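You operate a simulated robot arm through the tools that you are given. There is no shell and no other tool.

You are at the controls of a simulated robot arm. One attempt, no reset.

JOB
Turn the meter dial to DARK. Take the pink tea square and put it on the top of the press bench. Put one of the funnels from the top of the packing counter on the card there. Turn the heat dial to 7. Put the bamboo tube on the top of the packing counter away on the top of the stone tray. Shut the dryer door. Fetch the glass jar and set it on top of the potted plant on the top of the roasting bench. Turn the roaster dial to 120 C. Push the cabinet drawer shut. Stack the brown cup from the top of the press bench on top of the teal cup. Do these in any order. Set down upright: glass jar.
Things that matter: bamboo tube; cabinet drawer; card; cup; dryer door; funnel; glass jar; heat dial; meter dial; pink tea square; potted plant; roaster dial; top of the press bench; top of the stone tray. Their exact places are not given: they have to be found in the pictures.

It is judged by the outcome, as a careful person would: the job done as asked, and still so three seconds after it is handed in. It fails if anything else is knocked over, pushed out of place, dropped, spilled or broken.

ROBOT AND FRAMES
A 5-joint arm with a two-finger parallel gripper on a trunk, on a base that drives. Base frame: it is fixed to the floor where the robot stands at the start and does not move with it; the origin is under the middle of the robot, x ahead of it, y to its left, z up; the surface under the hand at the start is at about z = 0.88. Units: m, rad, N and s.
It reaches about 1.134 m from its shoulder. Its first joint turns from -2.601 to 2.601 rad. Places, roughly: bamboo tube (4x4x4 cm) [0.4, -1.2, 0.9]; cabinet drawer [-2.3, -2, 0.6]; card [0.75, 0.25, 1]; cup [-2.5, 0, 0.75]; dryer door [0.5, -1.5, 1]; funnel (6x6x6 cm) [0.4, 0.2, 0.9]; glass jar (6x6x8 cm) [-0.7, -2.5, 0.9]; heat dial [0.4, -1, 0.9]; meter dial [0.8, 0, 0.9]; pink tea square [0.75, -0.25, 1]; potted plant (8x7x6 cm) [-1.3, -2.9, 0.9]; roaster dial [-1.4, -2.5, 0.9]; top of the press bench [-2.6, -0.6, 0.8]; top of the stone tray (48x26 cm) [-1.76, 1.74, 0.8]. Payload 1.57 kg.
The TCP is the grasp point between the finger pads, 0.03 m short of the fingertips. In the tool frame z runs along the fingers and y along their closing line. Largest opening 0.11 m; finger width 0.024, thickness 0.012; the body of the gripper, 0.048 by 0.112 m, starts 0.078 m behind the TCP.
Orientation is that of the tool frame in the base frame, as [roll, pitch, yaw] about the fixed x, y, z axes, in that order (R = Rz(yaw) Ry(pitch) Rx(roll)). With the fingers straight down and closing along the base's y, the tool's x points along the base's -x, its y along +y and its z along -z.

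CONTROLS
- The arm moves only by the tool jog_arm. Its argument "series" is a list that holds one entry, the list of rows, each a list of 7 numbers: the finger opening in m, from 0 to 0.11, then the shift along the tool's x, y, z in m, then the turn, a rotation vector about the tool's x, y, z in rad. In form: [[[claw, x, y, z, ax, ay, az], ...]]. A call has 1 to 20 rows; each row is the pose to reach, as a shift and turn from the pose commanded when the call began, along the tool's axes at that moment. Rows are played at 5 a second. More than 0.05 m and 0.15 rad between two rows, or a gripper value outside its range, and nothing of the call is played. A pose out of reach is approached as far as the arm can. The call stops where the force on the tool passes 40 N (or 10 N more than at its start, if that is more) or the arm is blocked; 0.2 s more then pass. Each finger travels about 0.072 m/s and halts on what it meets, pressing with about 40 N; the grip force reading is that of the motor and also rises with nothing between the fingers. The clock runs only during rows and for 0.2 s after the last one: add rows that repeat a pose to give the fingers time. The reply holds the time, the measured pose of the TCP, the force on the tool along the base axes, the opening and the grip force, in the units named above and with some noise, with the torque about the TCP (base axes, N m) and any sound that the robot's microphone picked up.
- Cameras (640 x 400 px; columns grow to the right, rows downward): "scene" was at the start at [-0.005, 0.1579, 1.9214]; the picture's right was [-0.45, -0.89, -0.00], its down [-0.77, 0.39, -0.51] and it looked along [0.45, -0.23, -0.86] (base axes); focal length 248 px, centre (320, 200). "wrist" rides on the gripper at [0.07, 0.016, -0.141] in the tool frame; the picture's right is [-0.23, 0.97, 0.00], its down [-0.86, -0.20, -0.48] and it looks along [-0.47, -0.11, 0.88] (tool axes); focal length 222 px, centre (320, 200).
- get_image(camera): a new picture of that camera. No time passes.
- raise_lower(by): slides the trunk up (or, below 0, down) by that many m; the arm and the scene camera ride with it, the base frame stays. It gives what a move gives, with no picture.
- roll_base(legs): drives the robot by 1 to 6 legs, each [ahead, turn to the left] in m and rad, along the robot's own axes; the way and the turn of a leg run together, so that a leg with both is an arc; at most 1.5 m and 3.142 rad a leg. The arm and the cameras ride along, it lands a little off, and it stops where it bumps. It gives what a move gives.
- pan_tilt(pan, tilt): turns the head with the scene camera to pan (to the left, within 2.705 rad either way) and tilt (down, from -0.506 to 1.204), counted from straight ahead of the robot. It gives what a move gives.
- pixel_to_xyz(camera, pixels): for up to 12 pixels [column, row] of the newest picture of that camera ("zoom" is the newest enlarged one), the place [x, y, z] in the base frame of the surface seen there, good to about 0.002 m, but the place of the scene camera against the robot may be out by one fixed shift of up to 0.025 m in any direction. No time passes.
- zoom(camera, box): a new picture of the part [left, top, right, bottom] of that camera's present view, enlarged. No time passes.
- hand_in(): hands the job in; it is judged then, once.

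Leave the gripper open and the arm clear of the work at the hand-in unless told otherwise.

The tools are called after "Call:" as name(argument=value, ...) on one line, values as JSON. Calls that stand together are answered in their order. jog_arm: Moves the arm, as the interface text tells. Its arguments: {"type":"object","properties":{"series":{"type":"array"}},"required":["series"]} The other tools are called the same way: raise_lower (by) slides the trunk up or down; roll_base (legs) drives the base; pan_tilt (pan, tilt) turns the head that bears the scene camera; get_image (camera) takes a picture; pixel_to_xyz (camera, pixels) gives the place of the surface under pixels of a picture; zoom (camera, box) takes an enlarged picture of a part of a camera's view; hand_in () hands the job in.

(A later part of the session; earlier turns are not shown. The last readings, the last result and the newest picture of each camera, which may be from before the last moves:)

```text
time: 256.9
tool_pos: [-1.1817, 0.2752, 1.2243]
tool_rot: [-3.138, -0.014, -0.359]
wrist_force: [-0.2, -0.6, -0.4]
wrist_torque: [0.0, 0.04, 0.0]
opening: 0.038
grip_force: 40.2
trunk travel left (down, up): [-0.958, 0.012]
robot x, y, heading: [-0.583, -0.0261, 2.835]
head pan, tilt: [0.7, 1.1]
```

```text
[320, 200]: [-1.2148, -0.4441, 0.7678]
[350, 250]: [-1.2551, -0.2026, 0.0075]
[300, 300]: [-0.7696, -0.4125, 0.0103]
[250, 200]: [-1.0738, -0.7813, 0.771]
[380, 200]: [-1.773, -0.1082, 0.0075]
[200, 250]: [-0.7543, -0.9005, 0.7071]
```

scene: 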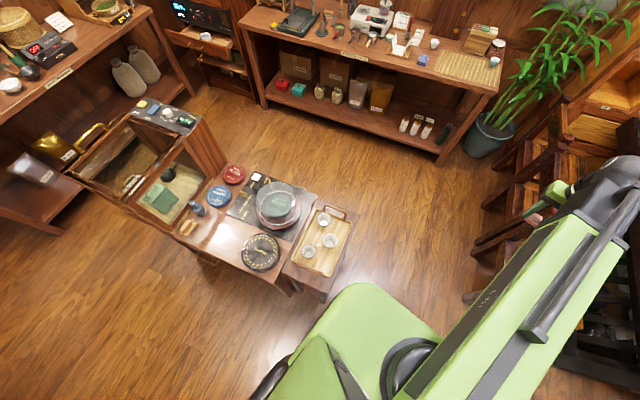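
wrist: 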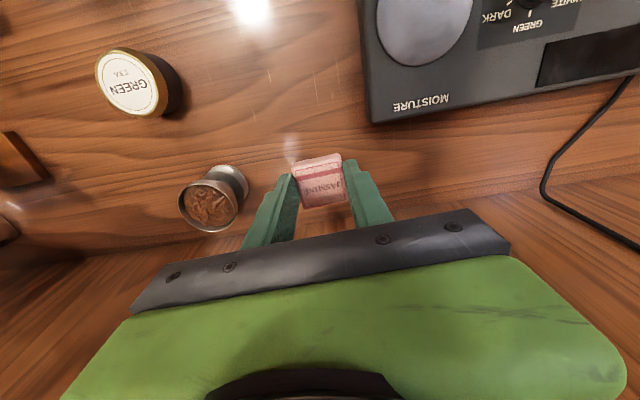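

Call:
pixel_to_xyz(camera="scene", pixels=[[325, 284], [350, 235], [356, 214], [288, 268], [322, 296], [470, 295], [478, 245], [500, 200], [350, 290]])

Call:
zoom(camera="scene", box=[230, 170, 400, 310])

```text
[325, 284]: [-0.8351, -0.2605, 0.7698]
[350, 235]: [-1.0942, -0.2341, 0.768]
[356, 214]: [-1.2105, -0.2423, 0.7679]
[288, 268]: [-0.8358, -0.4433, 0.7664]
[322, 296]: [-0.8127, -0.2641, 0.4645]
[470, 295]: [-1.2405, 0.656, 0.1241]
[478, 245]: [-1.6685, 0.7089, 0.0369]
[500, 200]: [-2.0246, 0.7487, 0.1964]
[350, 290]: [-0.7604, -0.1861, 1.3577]
```

```text
2.86 times, centred on (315, 240) of scene
```

zoom: 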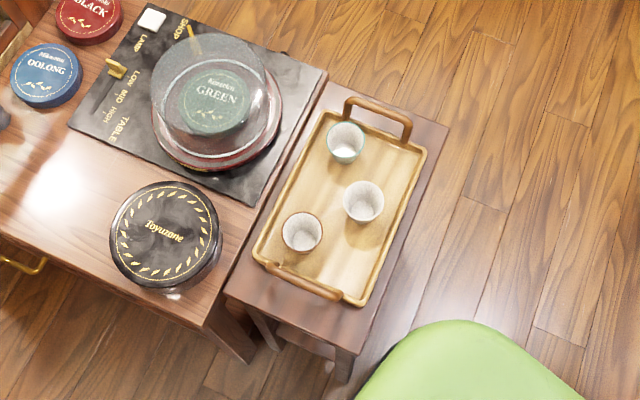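

The base touched the side table's corner (−0.815, −0.265). I back off, then pass with more room at y≈0.2.

Call:
roll_base(legs=[[-0.2, 0], [0, -0.63], [0.36, 0]])

Call:
get_image(camera="scene")

```text
time: 262.1
tool_pos: [-0.9149, 0.792, 1.2245]
tool_rot: [-3.137, -0.016, -0.983]
wrist_force: [-0.1, -0.3, 0.1]
wrist_torque: [0.03, -0.04, -0.01]
opening: 0.0384
grip_force: 40.5
trunk travel left (down, up): [-0.958, 0.012]
robot x, y, heading: [-0.6056, 0.1959, 2.22]
head pan, tilt: [0.7, 1.1]
```

```text
taken
```

scene: 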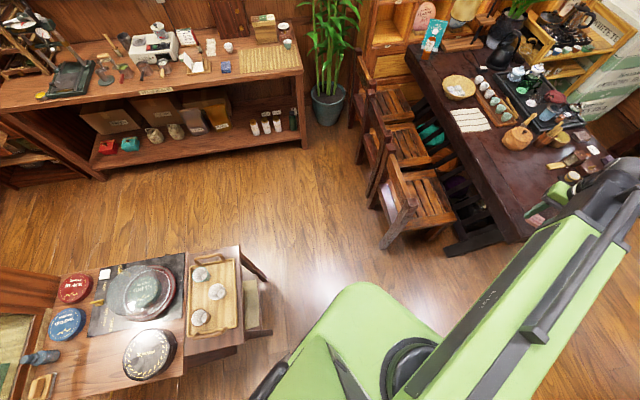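

Now turn left to face -x and go ahead 1.0 m.

Call:
roll_base(legs=[[0, 0.92], [0.5, 0]])

Call:
pan_tilt(pan=0.3, tilt=0.8)

Call:
get_image(camera="scene")

```text
time: 267.5
tool_pos: [-1.7743, 0.2935, 1.2249]
tool_rot: [-3.136, -0.015, -0.05]
wrist_force: [-0.8, 0.1, -0.3]
wrist_torque: [-0.04, 0.0, -0.03]
opening: 0.0382
grip_force: 39.9
trunk travel left (down, up): [-0.958, 0.012]
robot x, y, heading: [-1.1082, 0.1858, -3.137]
head pan, tilt: [0.7, 1.1]
```

```text
time: 268.4
tool_pos: [-1.7729, 0.2933, 1.2243]
tool_rot: [-3.136, -0.015, -0.05]
wrist_force: [0.3, -0.2, 0.5]
wrist_torque: [0.0, 0.02, 0.05]
opening: 0.0382
grip_force: 39.6
trunk travel left (down, up): [-0.958, 0.012]
robot x, y, heading: [-1.1128, 0.1888, -3.133]
head pan, tilt: [0.3, 0.799]
```

```text
taken
```

scene: 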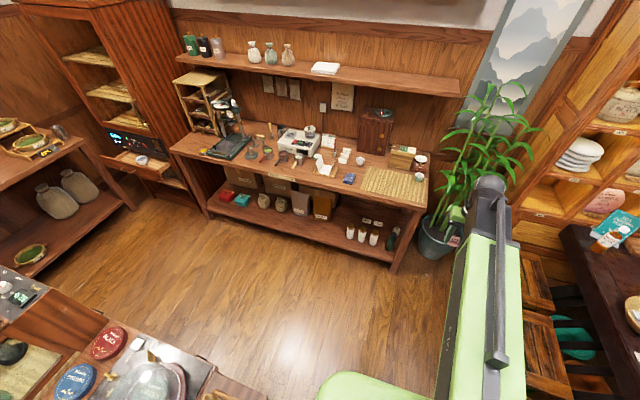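

Ahead 0.5 m more, then a close look at the bench.

Call:
roll_base(legs=[[0.5, 0.0]])

Call:
pan_tilt(pan=0.35, tilt=0.8)

Call:
get_image(camera="scene")

Call:
zoom(camera="scene", box=[220, 130, 420, 250])

```text
time: 271.3
tool_pos: [-2.2758, 0.2915, 1.2242]
tool_rot: [-3.137, -0.014, -0.052]
wrist_force: [0.0, 0.1, 0.4]
wrist_torque: [0.03, 0.0, -0.01]
opening: 0.0384
grip_force: 40.1
trunk travel left (down, up): [-0.958, 0.012]
robot x, y, heading: [-1.6192, 0.1851, -3.139]
head pan, tilt: [0.3, 0.799]
```

```text
time: 271.9
tool_pos: [-2.2746, 0.2928, 1.2245]
tool_rot: [-3.136, -0.015, -0.05]
wrist_force: [0.0, 0.2, 0.3]
wrist_torque: [0.03, 0.04, 0.0]
opening: 0.0383
grip_force: 39.9
trunk travel left (down, up): [-0.958, 0.012]
robot x, y, heading: [-1.612, 0.1883, -3.139]
head pan, tilt: [0.351, 0.799]
```

```text
taken
```

scene: 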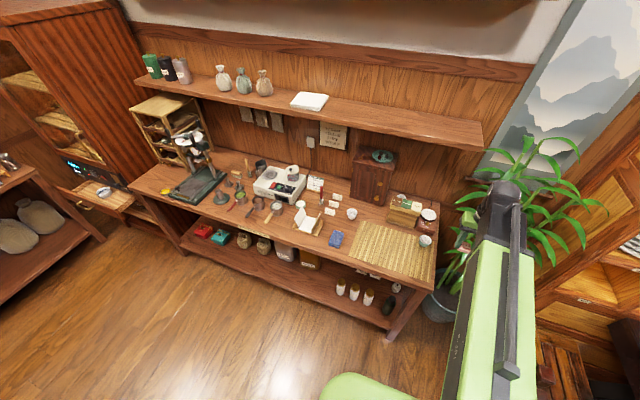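

```text
3.20 times, centred on (320, 190) of scene
```

zoom: 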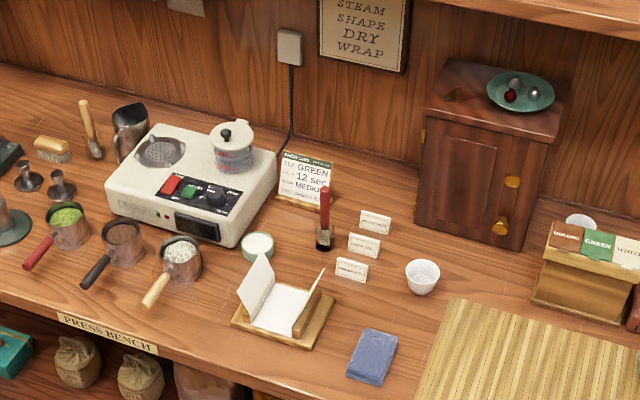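

Call:
zoom(camera="scene", box=[330, 170, 470, 280])

Call:
get_image(camera="wrist")

```text
3.64 times, centred on (400, 225) of scene
```

zoom: 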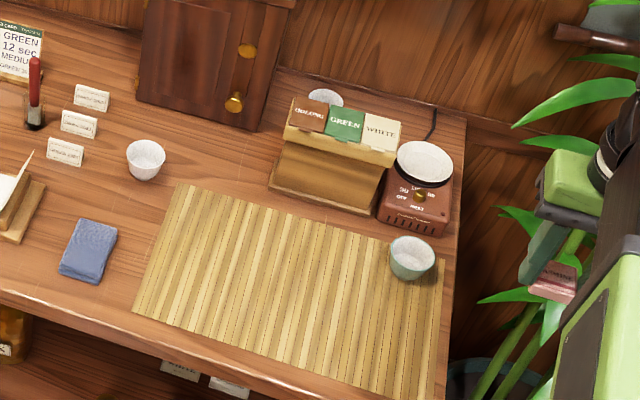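

```text
taken
```

wrist: 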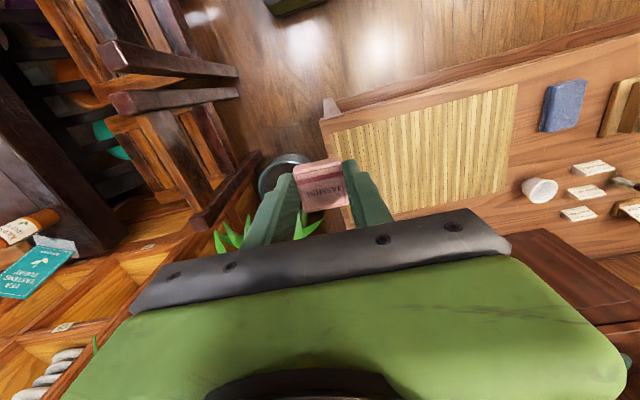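

Let me zoom harder on the cups: the one behind the rack, the one on the mat, and the white one.

Call:
zoom(camera="scene", box=[400, 180, 460, 260])

Call:
zoom(camera="scene", box=[330, 190, 380, 240])

Call:
pixel_to_xyz(camera="scene", pixels=[[425, 238], [351, 213], [400, 190], [335, 240], [428, 214], [385, 245], [300, 245], [360, 240]])

```text
5.00 times, centred on (430, 220) of scene
```

zoom: 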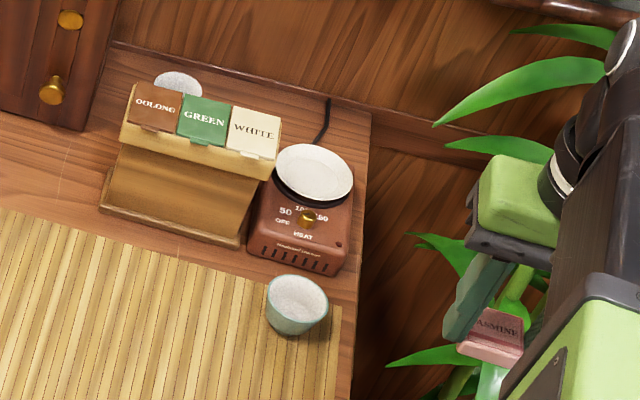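

```text
8.00 times, centred on (355, 215) of scene
```

zoom: 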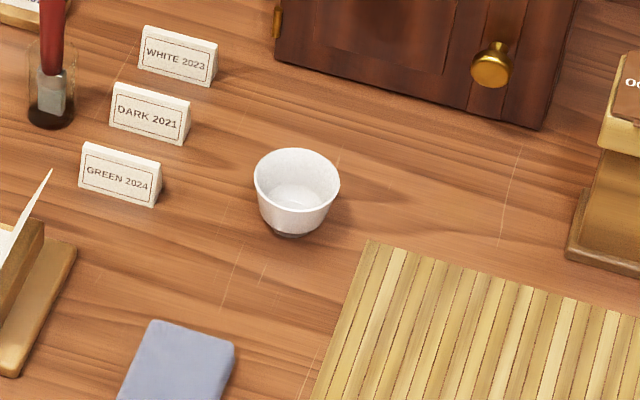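

```text
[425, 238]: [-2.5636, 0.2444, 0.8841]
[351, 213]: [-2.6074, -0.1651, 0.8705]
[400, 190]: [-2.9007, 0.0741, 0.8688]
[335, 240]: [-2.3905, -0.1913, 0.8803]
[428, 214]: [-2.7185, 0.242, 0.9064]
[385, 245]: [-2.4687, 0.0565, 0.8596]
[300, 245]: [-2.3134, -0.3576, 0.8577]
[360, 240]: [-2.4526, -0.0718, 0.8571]
```

Call:
zoom(camera="wrist", box=[500, 150, 600, 230])

Call:
zoom(camera="scene", box=[385, 175, 425, 205])

Call:
zoom(camera="scene", box=[340, 200, 365, 225])

```text
5.00 times, centred on (550, 190) of wrist
```

zoom: 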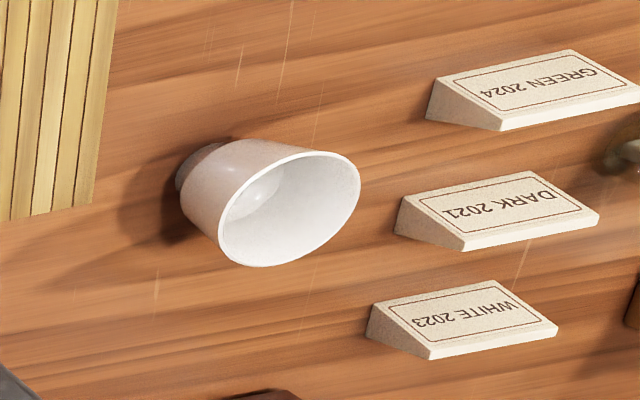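

```text
13.33 times, centred on (405, 190) of scene
```

zoom: 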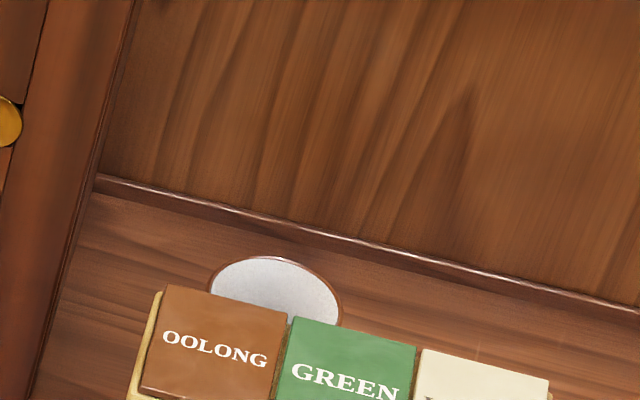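

```text
16.00 times, centred on (352, 212) of scene
```

zoom: 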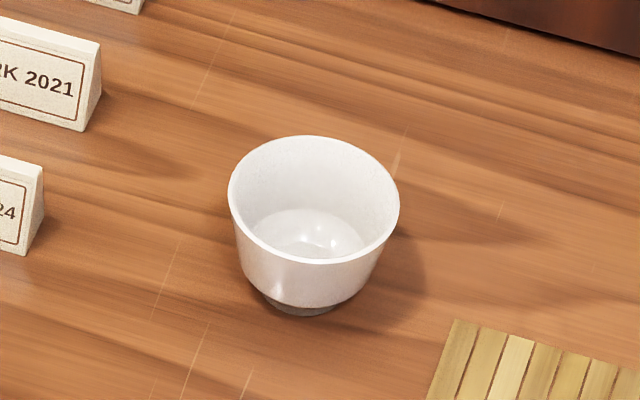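

The hidden cup behind the rack has a brown rim: that is the brown cup, the teal one is on the mat. I measure the surroundings: shelf edge, rack, cup rim, cabinet.

Call:
zoom(camera="scene", box=[340, 90, 500, 250])

Call:
pixel_to_xyz(camera="zoom", pixels=[[180, 110], [350, 145], [240, 255], [270, 240], [180, 278], [280, 290], [235, 330], [150, 265], [345, 330], [300, 375], [225, 185], [250, 262]])

```text
2.50 times, centred on (420, 170) of scene
```

zoom: 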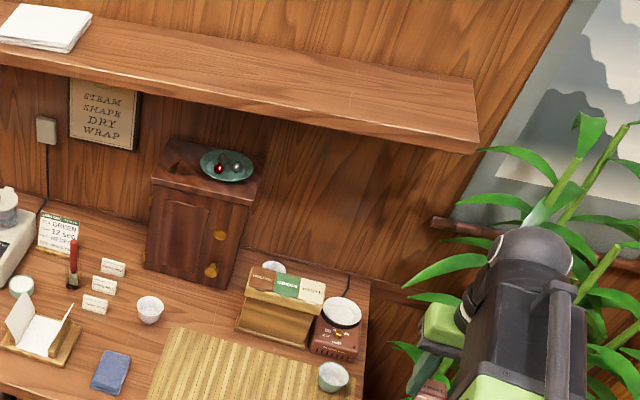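

```text
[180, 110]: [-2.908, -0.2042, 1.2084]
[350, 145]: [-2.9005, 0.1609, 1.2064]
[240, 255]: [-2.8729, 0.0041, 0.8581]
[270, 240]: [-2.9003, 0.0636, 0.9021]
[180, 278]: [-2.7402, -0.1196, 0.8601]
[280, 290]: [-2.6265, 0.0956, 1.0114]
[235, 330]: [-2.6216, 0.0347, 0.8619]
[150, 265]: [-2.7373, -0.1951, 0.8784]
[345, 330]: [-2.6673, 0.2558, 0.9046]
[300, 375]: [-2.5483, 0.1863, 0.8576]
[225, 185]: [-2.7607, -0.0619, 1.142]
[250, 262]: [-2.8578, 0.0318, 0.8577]
```

Call:
pixel_to_xyz(camera="zoom", pixels=[[330, 135], [475, 145], [300, 105], [470, 95], [390, 180], [390, 255], [265, 268], [283, 268], [255, 275], [325, 285], [345, 285], [330, 50]])

Call:
zoom(camera="scene", box=[380, 175, 440, 245])

```text
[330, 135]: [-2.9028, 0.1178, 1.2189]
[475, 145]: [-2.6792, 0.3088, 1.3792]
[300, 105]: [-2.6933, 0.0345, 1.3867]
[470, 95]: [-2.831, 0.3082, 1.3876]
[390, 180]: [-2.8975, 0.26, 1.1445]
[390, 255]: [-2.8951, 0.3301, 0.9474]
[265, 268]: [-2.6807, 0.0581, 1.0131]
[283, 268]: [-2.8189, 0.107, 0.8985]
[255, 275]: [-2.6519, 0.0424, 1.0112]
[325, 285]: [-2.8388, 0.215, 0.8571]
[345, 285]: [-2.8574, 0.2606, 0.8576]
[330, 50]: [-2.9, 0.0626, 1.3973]
```

```text
5.71 times, centred on (410, 210) of scene
```

zoom: 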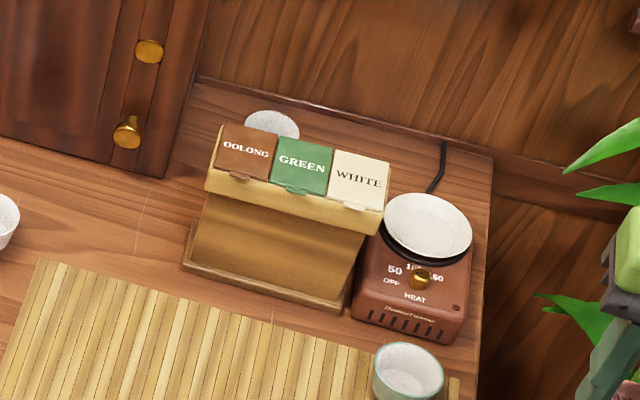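

Wall at x≈-2.89, shelf bottom ≈1.35 with front at -2.67, rack top ≈1.005, heater pan top ≈0.90. First, the pink square: I move the hand over the free bench area around (-2.45,-0.12) and look.

Call:
jog_arm(series=[[[0.02, -0.0154, 0.042, 0, 0, -0.015, 0], [0.02, -0.0308, 0.0841, 0, 0, -0.015, 0], [0.02, -0.0463, 0.1261, 0, 0, -0.015, 0], [0.02, -0.0617, 0.1681, 0, 0, -0.015, 0], [0.02, -0.0771, 0.2102, 0, 0, -0.015, 0], [0.02, -0.0925, 0.2522, 0, 0, -0.015, 0], [0.02, -0.1079, 0.2942, 0, 0, -0.015, 0], [0.02, -0.1234, 0.3362, 0, 0, -0.015, 0], [0.02, -0.1388, 0.3783, 0, 0, -0.015, 0], [0.02, -0.1542, 0.4203, 0, 0, -0.015, 0], [0.02, -0.1542, 0.4203, 0, 0, -0.015, 0]]])

Call:
get_image(camera="wrist")

```text
time: 274.3
tool_pos: [-2.4504, -0.1173, 1.2242]
tool_rot: [-3.137, -0.001, -0.052]
wrist_force: [-0.4, 0.5, -0.6]
wrist_torque: [0.0, 0.02, 0.03]
opening: 0.0381
grip_force: 40.3
out of reach, approached as far as the arm can: row 9, 10, 11
trunk travel left (down, up): [-0.958, 0.012]
robot x, y, heading: [-1.6137, 0.1829, -3.136]
head pan, tilt: [0.351, 0.799]
```

```text
taken
```

wrist: 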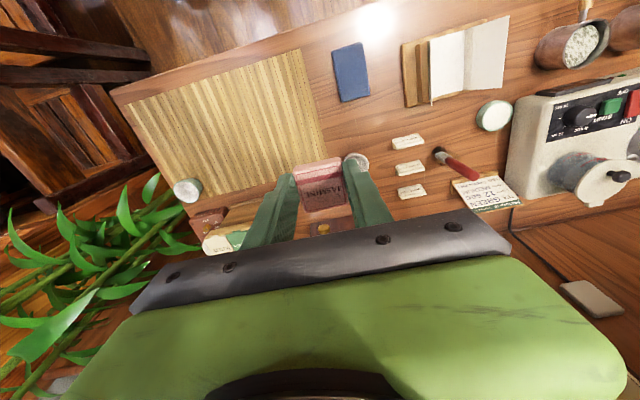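

Call:
pixel_to_xyz(camera="wrist", pixels=[[345, 125], [355, 118], [325, 165], [350, 100], [368, 95], [334, 102], [395, 140], [356, 162], [400, 118], [390, 170], [318, 55], [300, 50]])

Call:
zoom(camera="wrist", box=[290, 30, 450, 200])

```text
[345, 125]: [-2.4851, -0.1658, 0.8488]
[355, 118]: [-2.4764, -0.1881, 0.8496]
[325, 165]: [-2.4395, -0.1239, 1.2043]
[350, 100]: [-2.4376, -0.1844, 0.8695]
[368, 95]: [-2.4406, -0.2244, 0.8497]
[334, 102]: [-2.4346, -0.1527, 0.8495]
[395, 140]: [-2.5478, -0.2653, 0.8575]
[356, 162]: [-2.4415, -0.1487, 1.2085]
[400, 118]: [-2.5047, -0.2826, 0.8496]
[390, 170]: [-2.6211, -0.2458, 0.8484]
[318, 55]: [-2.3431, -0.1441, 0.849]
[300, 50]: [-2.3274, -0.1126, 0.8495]
```

```text
2.35 times, centred on (370, 115) of wrist
```

zoom: 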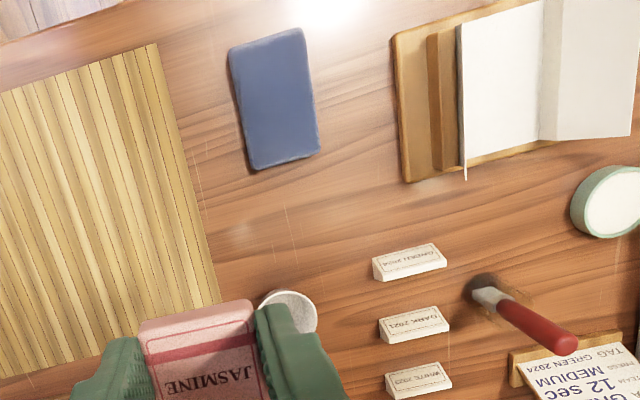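

Free spot at about (-2.50,-0.19), bench z 0.849. I retract 0.17, drive 0.2 nearer, then position there.

Call:
jog_arm(series=[[[0.02, 0.0425, -0.0022, 0, 0, 0, 0], [0.02, 0.085, -0.0044, 0, 0, 0, 0], [0.02, 0.1275, -0.0066, 0, 0, 0, 0], [0.02, 0.17, -0.0088, 0, 0, 0, 0]]])

Call:
roll_base(legs=[[0.2, 0]])

Call:
get_image(camera="wrist")

```text
time: 275.3
tool_pos: [-2.2791, -0.1183, 1.2242]
tool_rot: [-3.136, -0.001, -0.054]
wrist_force: [-0.5, -1.5, 0.7]
wrist_torque: [0.02, 0.0, 0.0]
opening: 0.0383
grip_force: 39.9
out of reach, approached as far as the arm can: row 2, 4
trunk travel left (down, up): [-0.958, 0.012]
robot x, y, heading: [-1.6181, 0.1869, -3.134]
head pan, tilt: [0.351, 0.799]
```

```text
time: 276.9
tool_pos: [-2.4801, -0.1192, 1.2226]
tool_rot: [-3.136, -0.001, -0.053]
wrist_force: [0.3, 0.3, -0.2]
wrist_torque: [-0.01, 0.0, 0.01]
opening: 0.0382
grip_force: 40.1
trunk travel left (down, up): [-0.958, 0.012]
robot x, y, heading: [-1.8113, 0.1847, -3.134]
head pan, tilt: [0.351, 0.799]
```

```text
taken
```

wrist: 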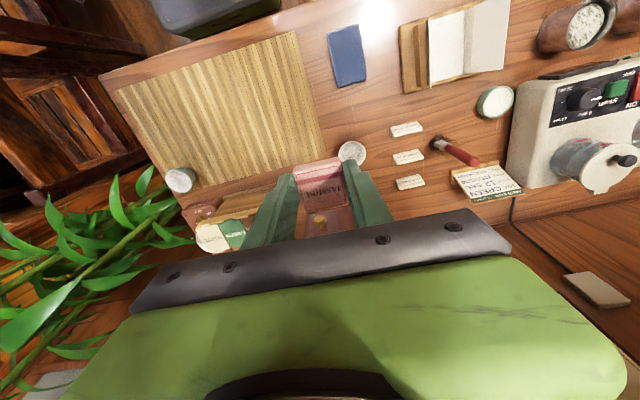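

Call:
jog_arm(series=[[[0.02, -0.0081, 0.036, 0, 0, 0, 0], [0.02, -0.0162, 0.072, 0, 0, 0, 0], [0.02, -0.0162, 0.072, 0, 0, 0, 0]]])

Call:
raise_lower(by=-0.25)

Call:
get_image(camera="wrist")

Call:
pixel_to_xyz(camera="wrist", pixels=[[320, 140], [300, 140], [345, 140], [320, 110]])

```text
time: 277.7
tool_pos: [-2.4985, -0.1922, 1.2233]
tool_rot: [-3.137, 0.001, -0.051]
wrist_force: [-0.1, -0.5, 0.4]
wrist_torque: [0.0, 0.02, -0.03]
opening: 0.0384
grip_force: 39.9
trunk travel left (down, up): [-0.958, 0.012]
robot x, y, heading: [-1.8112, 0.1798, -3.134]
head pan, tilt: [0.351, 0.799]
```

```text
time: 280.3
tool_pos: [-2.499, -0.1924, 0.9738]
tool_rot: [-3.137, 0.001, -0.052]
wrist_force: [-0.5, -0.3, 0.2]
wrist_torque: [-0.02, -0.05, 0.02]
opening: 0.0381
grip_force: 40.3
trunk travel left (down, up): [-0.708, 0.262]
robot x, y, heading: [-1.814, 0.1823, -3.134]
head pan, tilt: [0.351, 0.799]
```

```text
taken
```

wrist: 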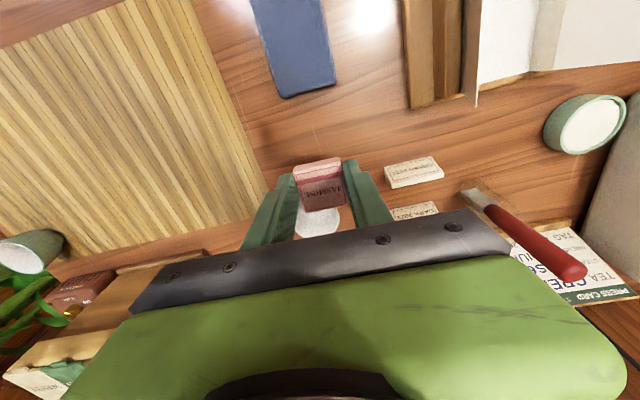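

```text
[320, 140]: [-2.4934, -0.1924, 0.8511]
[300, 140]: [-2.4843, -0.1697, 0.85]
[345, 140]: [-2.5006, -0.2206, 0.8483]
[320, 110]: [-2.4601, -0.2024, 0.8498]
```

Clear around. Lower 0.087, then ease to contact.

Call:
raise_lower(by=-0.087)

Call:
raise_lower(by=-0.002)

```text
time: 281.5
tool_pos: [-2.4983, -0.1922, 0.8882]
tool_rot: [-3.137, 0.0, -0.051]
wrist_force: [0.0, -0.4, -0.3]
wrist_torque: [0.01, 0.0, 0.01]
opening: 0.038
grip_force: 39.6
trunk travel left (down, up): [-0.621, 0.349]
robot x, y, heading: [-1.8149, 0.1857, -3.14]
head pan, tilt: [0.351, 0.799]
```

```text
time: 282.0
tool_pos: [-2.4983, -0.1913, 0.8852]
tool_rot: [-3.136, -0.001, -0.052]
wrist_force: [-0.1, 0.2, 0.7]
wrist_torque: [-0.02, 0.0, -0.03]
opening: 0.0384
grip_force: 39.5
trunk travel left (down, up): [-0.619, 0.351]
robot x, y, heading: [-1.8107, 0.1813, -3.131]
head pan, tilt: [0.351, 0.799]
```

Nearly on the surface (≤1 mm). Release (opening to 0.06) and rise.

Call:
jog_arm(series=[[[0.045, 0, 0, 0, 0, 0, 0], [0.055, 0, 0, 0, 0, 0, 0], [0.06, 0, 0, 0, 0, 0, 0], [0.06, 0, 0, 0, 0, 0, 0]]])

Call:
raise_lower(by=0.12)

Call:
get_image(camera="wrist")

```text
time: 283.0
tool_pos: [-2.4984, -0.1913, 0.8861]
tool_rot: [-3.136, -0.001, -0.05]
wrist_force: [-0.3, 0.6, -0.1]
wrist_torque: [-0.02, 0.05, -0.04]
opening: 0.06
grip_force: 0.0
trunk travel left (down, up): [-0.619, 0.351]
robot x, y, heading: [-1.8134, 0.1831, -3.131]
head pan, tilt: [0.351, 0.799]
```

```text
time: 284.5
tool_pos: [-2.4992, -0.1916, 1.0051]
tool_rot: [-3.135, 0.001, -0.051]
wrist_force: [-0.4, 0.5, 0.7]
wrist_torque: [-0.01, 0.01, -0.02]
opening: 0.06
grip_force: 0.1
trunk travel left (down, up): [-0.739, 0.231]
robot x, y, heading: [-1.8129, 0.1838, -3.133]
head pan, tilt: [0.351, 0.799]
```

```text
taken
```

wrist: 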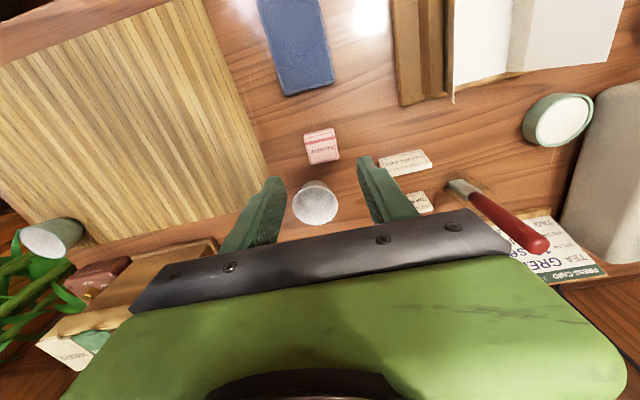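

The pink square rests on the bench (320,148). Next the brown cup: retract and shift right, then drive 0.15 m closer.

Call:
jog_arm(series=[[[0.06, 0.0121, -0.0421, 0, 0, 0, 0], [0.06, 0.0243, -0.0842, 0, 0, 0, 0], [0.06, 0.0364, -0.1263, 0, 0, 0, 0], [0.06, 0.0486, -0.1684, 0, 0, 0, 0], [0.06, 0.0607, -0.2105, 0, 0, 0, 0], [0.06, 0.0729, -0.2526, 0, 0, 0, 0], [0.06, 0.085, -0.2947, 0, 0, 0, 0]]])

Call:
roll_base(legs=[[0.15, 0]])

Call:
get_image(camera="wrist")

Call:
get_image(camera="scene")

```text
time: 286.1
tool_pos: [-2.3966, 0.0982, 1.0059]
tool_rot: [-3.137, 0.0, -0.052]
wrist_force: [1.1, -0.1, 0.5]
wrist_torque: [0.02, 0.02, -0.04]
opening: 0.0603
grip_force: 0.1
trunk travel left (down, up): [-0.739, 0.231]
robot x, y, heading: [-1.8135, 0.1856, -3.14]
head pan, tilt: [0.351, 0.799]
```

```text
time: 287.5
tool_pos: [-2.549, 0.0983, 1.005]
tool_rot: [-3.136, -0.001, -0.054]
wrist_force: [-0.5, 0.5, 1.0]
wrist_torque: [-0.02, -0.01, 0.02]
opening: 0.0597
grip_force: 0.2
trunk travel left (down, up): [-0.739, 0.231]
robot x, y, heading: [-1.9671, 0.1865, -3.138]
head pan, tilt: [0.351, 0.799]
```

```text
taken
```

wrist: 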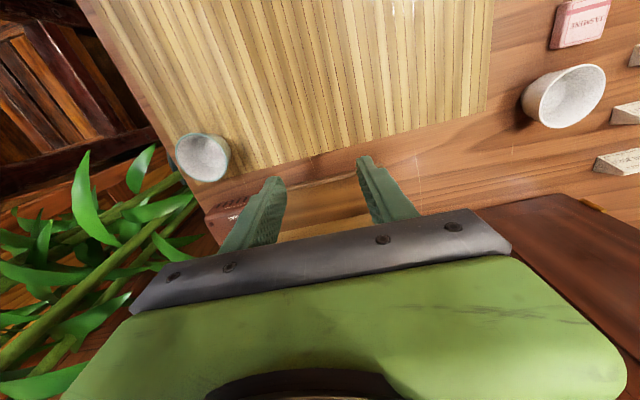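

```text
taken
```

scene: 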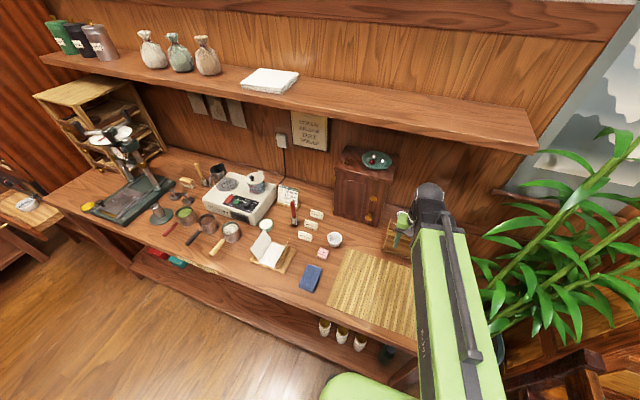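

The rack blocks the wrist view. I raise the trunk and swing the arm left to give the head a look behind the rack.

Call:
jog_arm(series=[[[0.06, 0.0066, 0.0426, 0, 0, 0, 0], [0.06, 0.0131, 0.0851, 0, 0, 0, 0], [0.06, 0.0197, 0.1277, 0, 0, 0, 0], [0.06, 0.0262, 0.1703, 0, 0, 0, 0], [0.06, 0.0328, 0.2129, 0, 0, 0, 0], [0.06, 0.0393, 0.2554, 0, 0, 0, 0], [0.06, 0.0459, 0.298, 0, 0, 0, 0]]])

Call:
raise_lower(by=0.22)

Call:
pan_tilt(pan=-0.05, tilt=0.9)

Call:
get_image(camera="scene")

```text
time: 289.1
tool_pos: [-2.5152, -0.1994, 1.0048]
tool_rot: [-3.134, 0.001, -0.055]
wrist_force: [-0.4, 0.3, 0.2]
wrist_torque: [0.0, 0.01, -0.02]
opening: 0.0598
grip_force: 0.0
trunk travel left (down, up): [-0.739, 0.231]
robot x, y, heading: [-1.9643, 0.1841, -3.136]
head pan, tilt: [0.351, 0.799]
```

```text
time: 291.4
tool_pos: [-2.5152, -0.1977, 1.2263]
tool_rot: [-3.138, 0.001, -0.054]
wrist_force: [0.0, -0.2, -0.6]
wrist_torque: [-0.02, -0.01, -0.03]
opening: 0.0598
grip_force: 0.0
trunk travel left (down, up): [-0.959, 0.011]
robot x, y, heading: [-1.9678, 0.1829, -3.137]
head pan, tilt: [0.351, 0.799]
```

```text
time: 292.3
tool_pos: [-2.5151, -0.198, 1.2254]
tool_rot: [-3.137, -0.001, -0.055]
wrist_force: [-0.6, 0.1, 0.3]
wrist_torque: [-0.02, 0.02, 0.01]
opening: 0.0601
grip_force: 0.1
trunk travel left (down, up): [-0.959, 0.011]
robot x, y, heading: [-1.9646, 0.183, -3.137]
head pan, tilt: [-0.051, 0.901]
```

```text
taken
```

scene: 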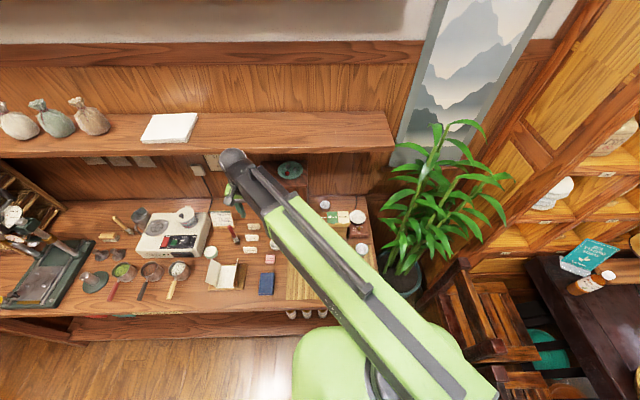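

Call:
zoom(camera="scene", box=[290, 180, 390, 280])

Call:
zoom(camera="scene", box=[310, 190, 360, 230])

```text
4.00 times, centred on (340, 230) of scene
```

zoom: 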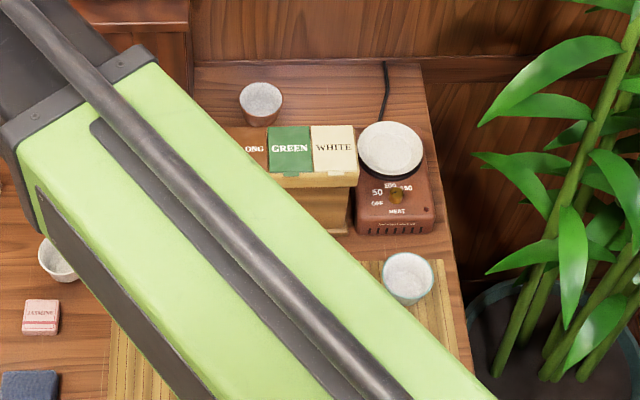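

```text
10.00 times, centred on (335, 210) of scene
```

zoom: 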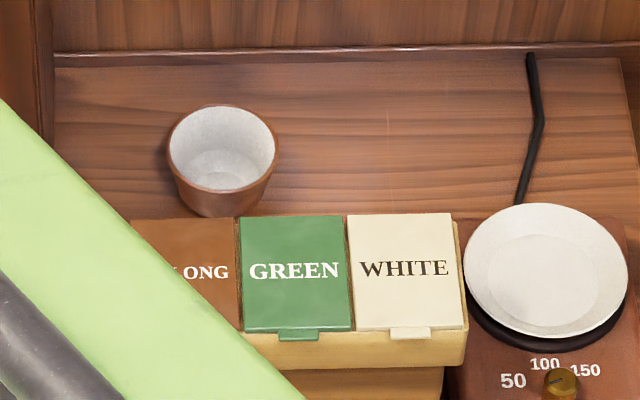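

The brown cup is clearly seen behind the rack. I measure cup, rack, pan, wall and the cord.

Call:
pixel_to_xyz(camera="zoom", pixels=[[222, 107], [170, 148], [274, 148], [222, 188], [222, 170], [222, 215], [240, 217], [350, 215], [462, 222], [545, 205], [525, 120], [300, 60]])

Call:
zoom(camera="scene", box=[290, 180, 390, 280])

Call:
pixel_to_xyz(camera="zoom", pixels=[[407, 278], [382, 278], [432, 278], [407, 255], [407, 300], [407, 235], [375, 215], [425, 180], [190, 60], [350, 185], [320, 195]])

```text
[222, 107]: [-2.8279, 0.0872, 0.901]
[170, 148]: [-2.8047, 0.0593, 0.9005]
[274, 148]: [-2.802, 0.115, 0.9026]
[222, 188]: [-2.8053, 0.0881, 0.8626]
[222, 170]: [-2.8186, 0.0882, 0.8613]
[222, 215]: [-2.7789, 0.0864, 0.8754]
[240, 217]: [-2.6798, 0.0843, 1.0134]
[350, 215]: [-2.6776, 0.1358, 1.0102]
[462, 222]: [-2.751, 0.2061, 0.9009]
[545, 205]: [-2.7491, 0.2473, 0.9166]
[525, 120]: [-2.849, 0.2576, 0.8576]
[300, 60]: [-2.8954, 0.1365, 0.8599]
```

```text
4.00 times, centred on (340, 230) of scene
```

zoom: 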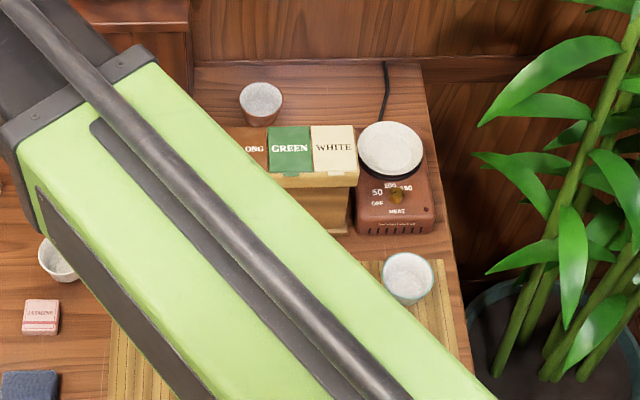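

```text
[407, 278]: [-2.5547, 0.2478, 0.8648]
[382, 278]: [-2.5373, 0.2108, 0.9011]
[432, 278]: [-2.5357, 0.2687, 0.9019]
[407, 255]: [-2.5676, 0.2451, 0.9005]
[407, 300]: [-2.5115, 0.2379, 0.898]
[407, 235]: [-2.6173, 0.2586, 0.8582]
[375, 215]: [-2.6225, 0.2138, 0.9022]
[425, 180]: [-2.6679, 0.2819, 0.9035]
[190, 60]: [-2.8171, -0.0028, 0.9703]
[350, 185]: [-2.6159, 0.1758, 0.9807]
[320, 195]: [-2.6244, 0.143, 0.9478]
```

Call:
pixel_to_xyz(camera="zoom", pixels=[[481, 122], [490, 271], [478, 155], [512, 162], [485, 166], [500, 240], [620, 150]])

```text
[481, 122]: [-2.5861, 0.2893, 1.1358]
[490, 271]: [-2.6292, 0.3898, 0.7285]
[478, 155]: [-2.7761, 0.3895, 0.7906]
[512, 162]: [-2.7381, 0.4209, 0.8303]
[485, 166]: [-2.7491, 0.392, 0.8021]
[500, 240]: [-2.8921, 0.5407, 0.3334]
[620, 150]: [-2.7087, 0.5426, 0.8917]
```

Brown cup centre ≈ (-2.784, 0.081) true, rim z 0.894; teal cup ≈ (-2.524, 0.234). I'll come in from the right over the heater pan (top 0.91), under the shelf. First lower to TCP z≈1.01 and move to (-2.55, 0.225).

Call:
raise_lower(by=-0.215)

Call:
jog_arm(series=[[[0.06, -0.0058, -0.0421, 0, 0, 0, 0], [0.06, -0.0116, -0.0841, 0, 0, 0, 0], [0.06, -0.0175, -0.1262, 0, 0, 0, 0], [0.06, -0.0233, -0.1682, 0, 0, 0, 0], [0.06, -0.0291, -0.2103, 0, 0, 0, 0], [0.06, -0.0349, -0.2523, 0, 0, 0, 0], [0.06, -0.0407, -0.2944, 0, 0, 0, 0], [0.06, -0.0466, -0.3364, 0, 0, 0, 0], [0.06, -0.0524, -0.3785, 0, 0, 0, 0], [0.06, -0.0582, -0.4205, 0, 0, 0, 0], [0.06, -0.0582, -0.4205, 0, 0, 0, 0]]])

Call:
get_image(camera="wrist")

Call:
get_image(camera="scene")

```text
time: 294.6
tool_pos: [-2.5153, -0.1989, 1.0113]
tool_rot: [-3.136, 0.0, -0.053]
wrist_force: [0.2, -0.4, 0.5]
wrist_torque: [0.02, -0.01, 0.02]
opening: 0.0599
grip_force: 0.0
trunk travel left (down, up): [-0.744, 0.226]
robot x, y, heading: [-1.9666, 0.1825, -3.137]
head pan, tilt: [-0.051, 0.901]
```

```text
time: 297.0
tool_pos: [-2.5461, 0.2257, 1.0105]
tool_rot: [-3.136, 0.0, -0.054]
wrist_force: [0.3, 0.5, 0.1]
wrist_torque: [0.04, 0.02, 0.0]
opening: 0.0598
grip_force: 0.1
trunk travel left (down, up): [-0.744, 0.226]
robot x, y, heading: [-1.9663, 0.1833, -3.14]
head pan, tilt: [-0.051, 0.901]
```

```text
taken
```

wrist: 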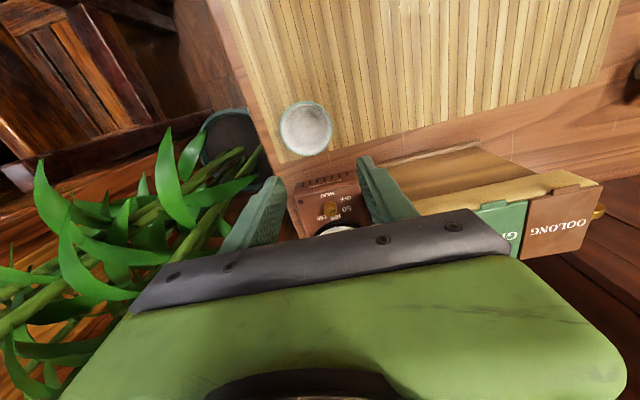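

```text
taken
```

scene: 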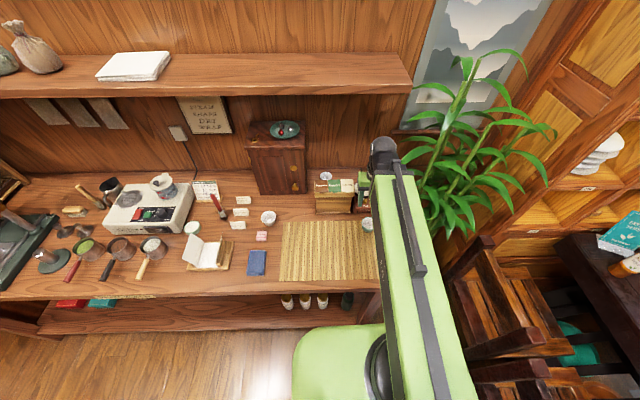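

I measure the teal cup rim and rack/heater edges with the wrist camera.

Call:
pixel_to_xyz(camera="wrist", pixels=[[281, 130], [332, 128], [304, 103], [308, 155], [306, 130], [420, 208], [590, 190], [420, 190], [340, 195], [297, 200], [356, 190], [335, 225]])

Call:
zoom(camera="wrist", box=[260, 80, 360, 170])

```text
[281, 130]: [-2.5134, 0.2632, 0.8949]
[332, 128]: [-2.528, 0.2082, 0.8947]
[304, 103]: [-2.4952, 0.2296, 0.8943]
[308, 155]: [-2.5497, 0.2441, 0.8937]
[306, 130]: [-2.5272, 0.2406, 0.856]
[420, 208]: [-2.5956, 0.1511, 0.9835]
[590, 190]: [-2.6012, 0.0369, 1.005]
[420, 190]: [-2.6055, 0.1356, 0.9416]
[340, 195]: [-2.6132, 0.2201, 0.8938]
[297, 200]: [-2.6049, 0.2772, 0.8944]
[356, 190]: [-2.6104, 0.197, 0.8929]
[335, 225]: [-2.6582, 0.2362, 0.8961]
```

```text
4.44 times, centred on (310, 125) of wrist
```

zoom: 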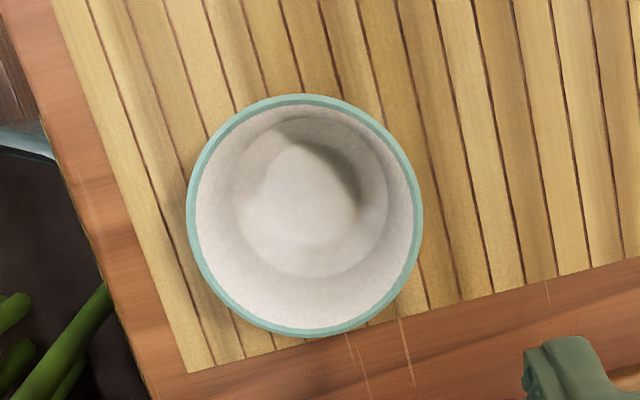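

Teal cup centre (-2.5225, 0.2357), rim 0.8945. Glide in over the heater to (-2.786, 0.225).

Call:
jog_arm(series=[[[0.06, -0.04, 0.0022, 0, 0, 0, 0], [0.06, -0.08, 0.0044, 0, 0, 0, 0], [0.06, -0.12, 0.0066, 0, 0, 0, 0], [0.06, -0.16, 0.0088, 0, 0, 0, 0], [0.06, -0.2, 0.011, 0, 0, 0, 0], [0.06, -0.2396, 0.0132, 0, 0, 0, 0], [0.06, -0.2396, 0.0132, 0, 0, 0, 0]]])

Call:
get_image(camera="wrist")

Call:
get_image(camera="scene")

```text
time: 298.6
tool_pos: [-2.789, 0.2221, 1.0114]
tool_rot: [-3.134, 0.001, -0.055]
wrist_force: [-0.8, -0.1, -0.5]
wrist_torque: [0.02, 0.03, -0.02]
opening: 0.0601
grip_force: 0.0
trunk travel left (down, up): [-0.744, 0.226]
robot x, y, heading: [-1.966, 0.1824, -3.136]
head pan, tilt: [-0.051, 0.901]
```

```text
taken
```

wrist: 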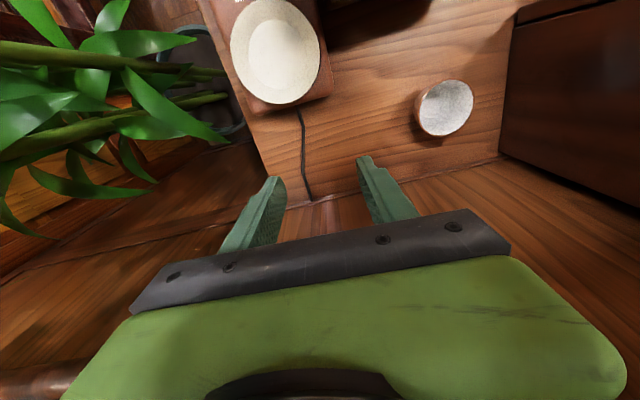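

```text
taken
```

scene: 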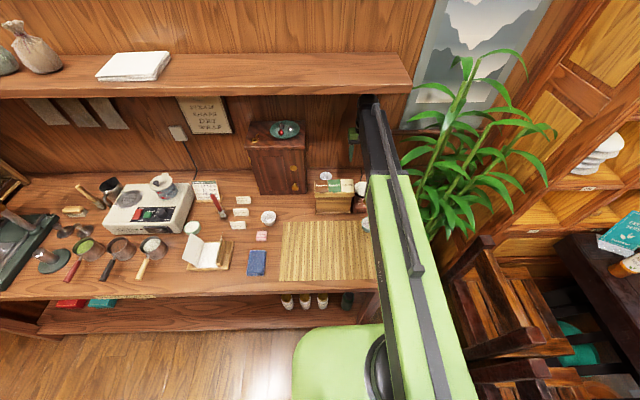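

Brown cup visible at (444,108). Measure its rim.

Call:
zoom(camera="wrist", box=[390, 60, 510, 150])

Call:
pixel_to_xyz(camera="zoom", pixels=[[190, 200], [410, 180], [350, 100], [210, 320], [290, 220], [330, 95], [240, 330]])

```text
4.44 times, centred on (450, 105) of wrist
```

zoom: 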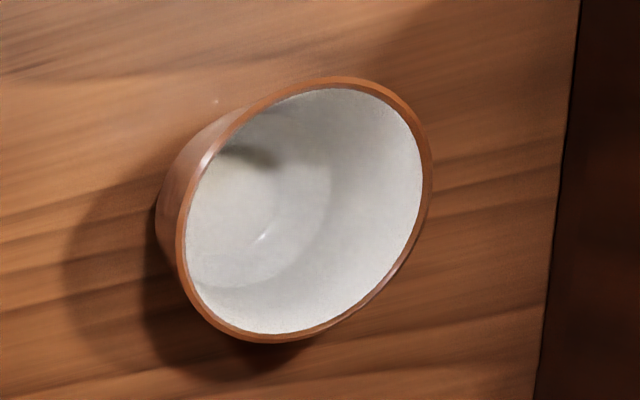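

```text
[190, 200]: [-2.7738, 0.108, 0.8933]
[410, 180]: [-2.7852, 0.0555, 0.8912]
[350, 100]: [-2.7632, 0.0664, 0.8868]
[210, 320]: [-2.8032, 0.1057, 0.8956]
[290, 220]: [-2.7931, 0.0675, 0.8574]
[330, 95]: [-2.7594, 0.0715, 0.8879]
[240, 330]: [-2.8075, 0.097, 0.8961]
```

Brown cup centre ≈ (-2.784, 0.081). Move there with opening 0.085.

Call:
jog_arm(series=[[[0.07, 0.0032, 0.0351, 0, 0, 0, 0], [0.085, 0.0064, 0.0703, 0, 0, 0, 0], [0.085, 0.0096, 0.1054, 0, 0, 0, 0], [0.085, 0.0128, 0.1405, 0, 0, 0, 0], [0.085, 0.0128, 0.1405, 0, 0, 0, 0]]])

Call:
get_image(camera="wrist")

Call:
pixel_to_xyz(camera="wrist", pixels=[[290, 150], [345, 150], [318, 125], [318, 175], [318, 150]])

```text
time: 299.8
tool_pos: [-2.7851, 0.0855, 1.0107]
tool_rot: [-3.135, 0.0, -0.055]
wrist_force: [-0.4, -0.1, 0.0]
wrist_torque: [0.0, 0.02, 0.03]
opening: 0.0848
grip_force: 0.0
trunk travel left (down, up): [-0.744, 0.226]
robot x, y, heading: [-1.9667, 0.1848, -3.137]
head pan, tilt: [-0.051, 0.901]
```

```text
taken
```

wrist: 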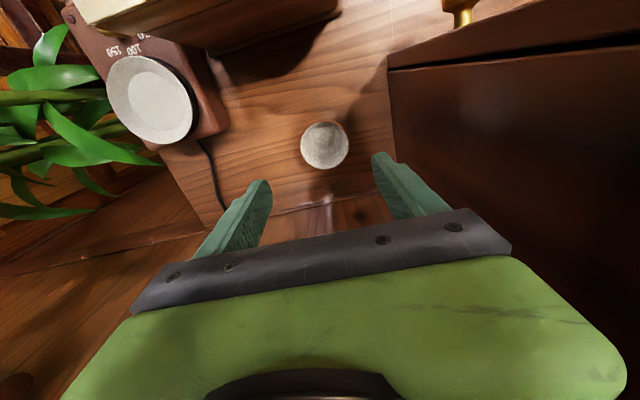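

```text
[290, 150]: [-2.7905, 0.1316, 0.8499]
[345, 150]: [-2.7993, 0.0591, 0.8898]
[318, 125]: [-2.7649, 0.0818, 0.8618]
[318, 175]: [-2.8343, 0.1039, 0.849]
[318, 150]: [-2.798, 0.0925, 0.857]
```

Cup centre at (325,145): shift by (+4,-5) mm, then lower 0.097 (pads over the top ~1 cm of the cup).

Call:
jog_arm(series=[[[0.085, 0.0043, 0.0048, 0, 0, 0, 0], [0.085, 0.0043, 0.0048, 0, 0, 0, 0]]])

Call:
raise_lower(by=-0.097)

Call:
get_image(camera="wrist")

```text
time: 300.4
tool_pos: [-2.7816, 0.0795, 1.0114]
tool_rot: [-3.138, 0.001, -0.056]
wrist_force: [-0.5, 0.3, 0.5]
wrist_torque: [0.0, -0.01, 0.02]
opening: 0.0852
grip_force: 0.0
trunk travel left (down, up): [-0.744, 0.226]
robot x, y, heading: [-1.9617, 0.1835, -3.134]
head pan, tilt: [-0.051, 0.901]
```

```text
time: 301.7
tool_pos: [-2.7819, 0.0801, 0.9138]
tool_rot: [-3.136, 0.001, -0.055]
wrist_force: [0.4, 0.5, 0.3]
wrist_torque: [0.01, 0.02, 0.0]
opening: 0.0848
grip_force: 0.1
trunk travel left (down, up): [-0.647, 0.323]
robot x, y, heading: [-1.966, 0.187, -3.131]
head pan, tilt: [-0.051, 0.901]
```

```text
taken
```

wrist: 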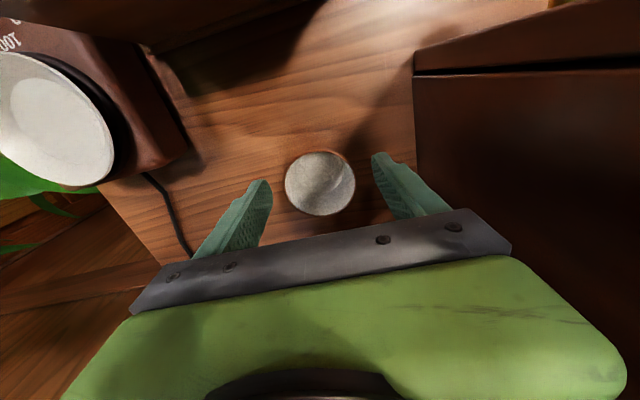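

Centred. Close gently and lift 0.10.

Call:
jog_arm(series=[[[0.07, 0, 0, 0, 0, 0, 0], [0.06, 0, 0, 0, 0, 0, 0], [0.05, 0, 0, 0, 0, 0, 0], [0.045, 0, 0, 0, 0, 0, 0], [0.045, 0, 0, 0, 0, 0, 0]]])

Call:
raise_lower(by=0.09)

Call:
get_image(camera="wrist")

```text
time: 302.9
tool_pos: [-2.7816, 0.0793, 0.9131]
tool_rot: [-3.136, 0.0, -0.054]
wrist_force: [-0.8, -0.5, 1.1]
wrist_torque: [-0.01, 0.0, 0.02]
opening: 0.0584
grip_force: 40.2
trunk travel left (down, up): [-0.647, 0.323]
robot x, y, heading: [-1.9669, 0.1824, -3.137]
head pan, tilt: [-0.051, 0.901]
```

```text
time: 304.2
tool_pos: [-2.7805, 0.0795, 1.0042]
tool_rot: [-3.135, -0.001, -0.054]
wrist_force: [1.3, 0.4, -0.1]
wrist_torque: [-0.02, 0.01, -0.03]
opening: 0.0581
grip_force: 40.2
trunk travel left (down, up): [-0.737, 0.233]
robot x, y, heading: [-1.9629, 0.1827, -3.137]
head pan, tilt: [-0.051, 0.901]
```

```text
taken
```

wrist: 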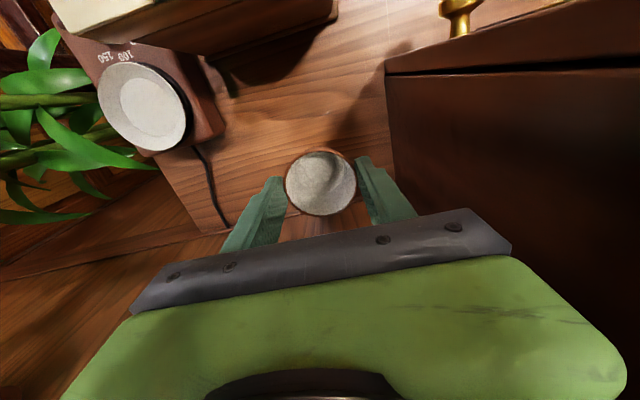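

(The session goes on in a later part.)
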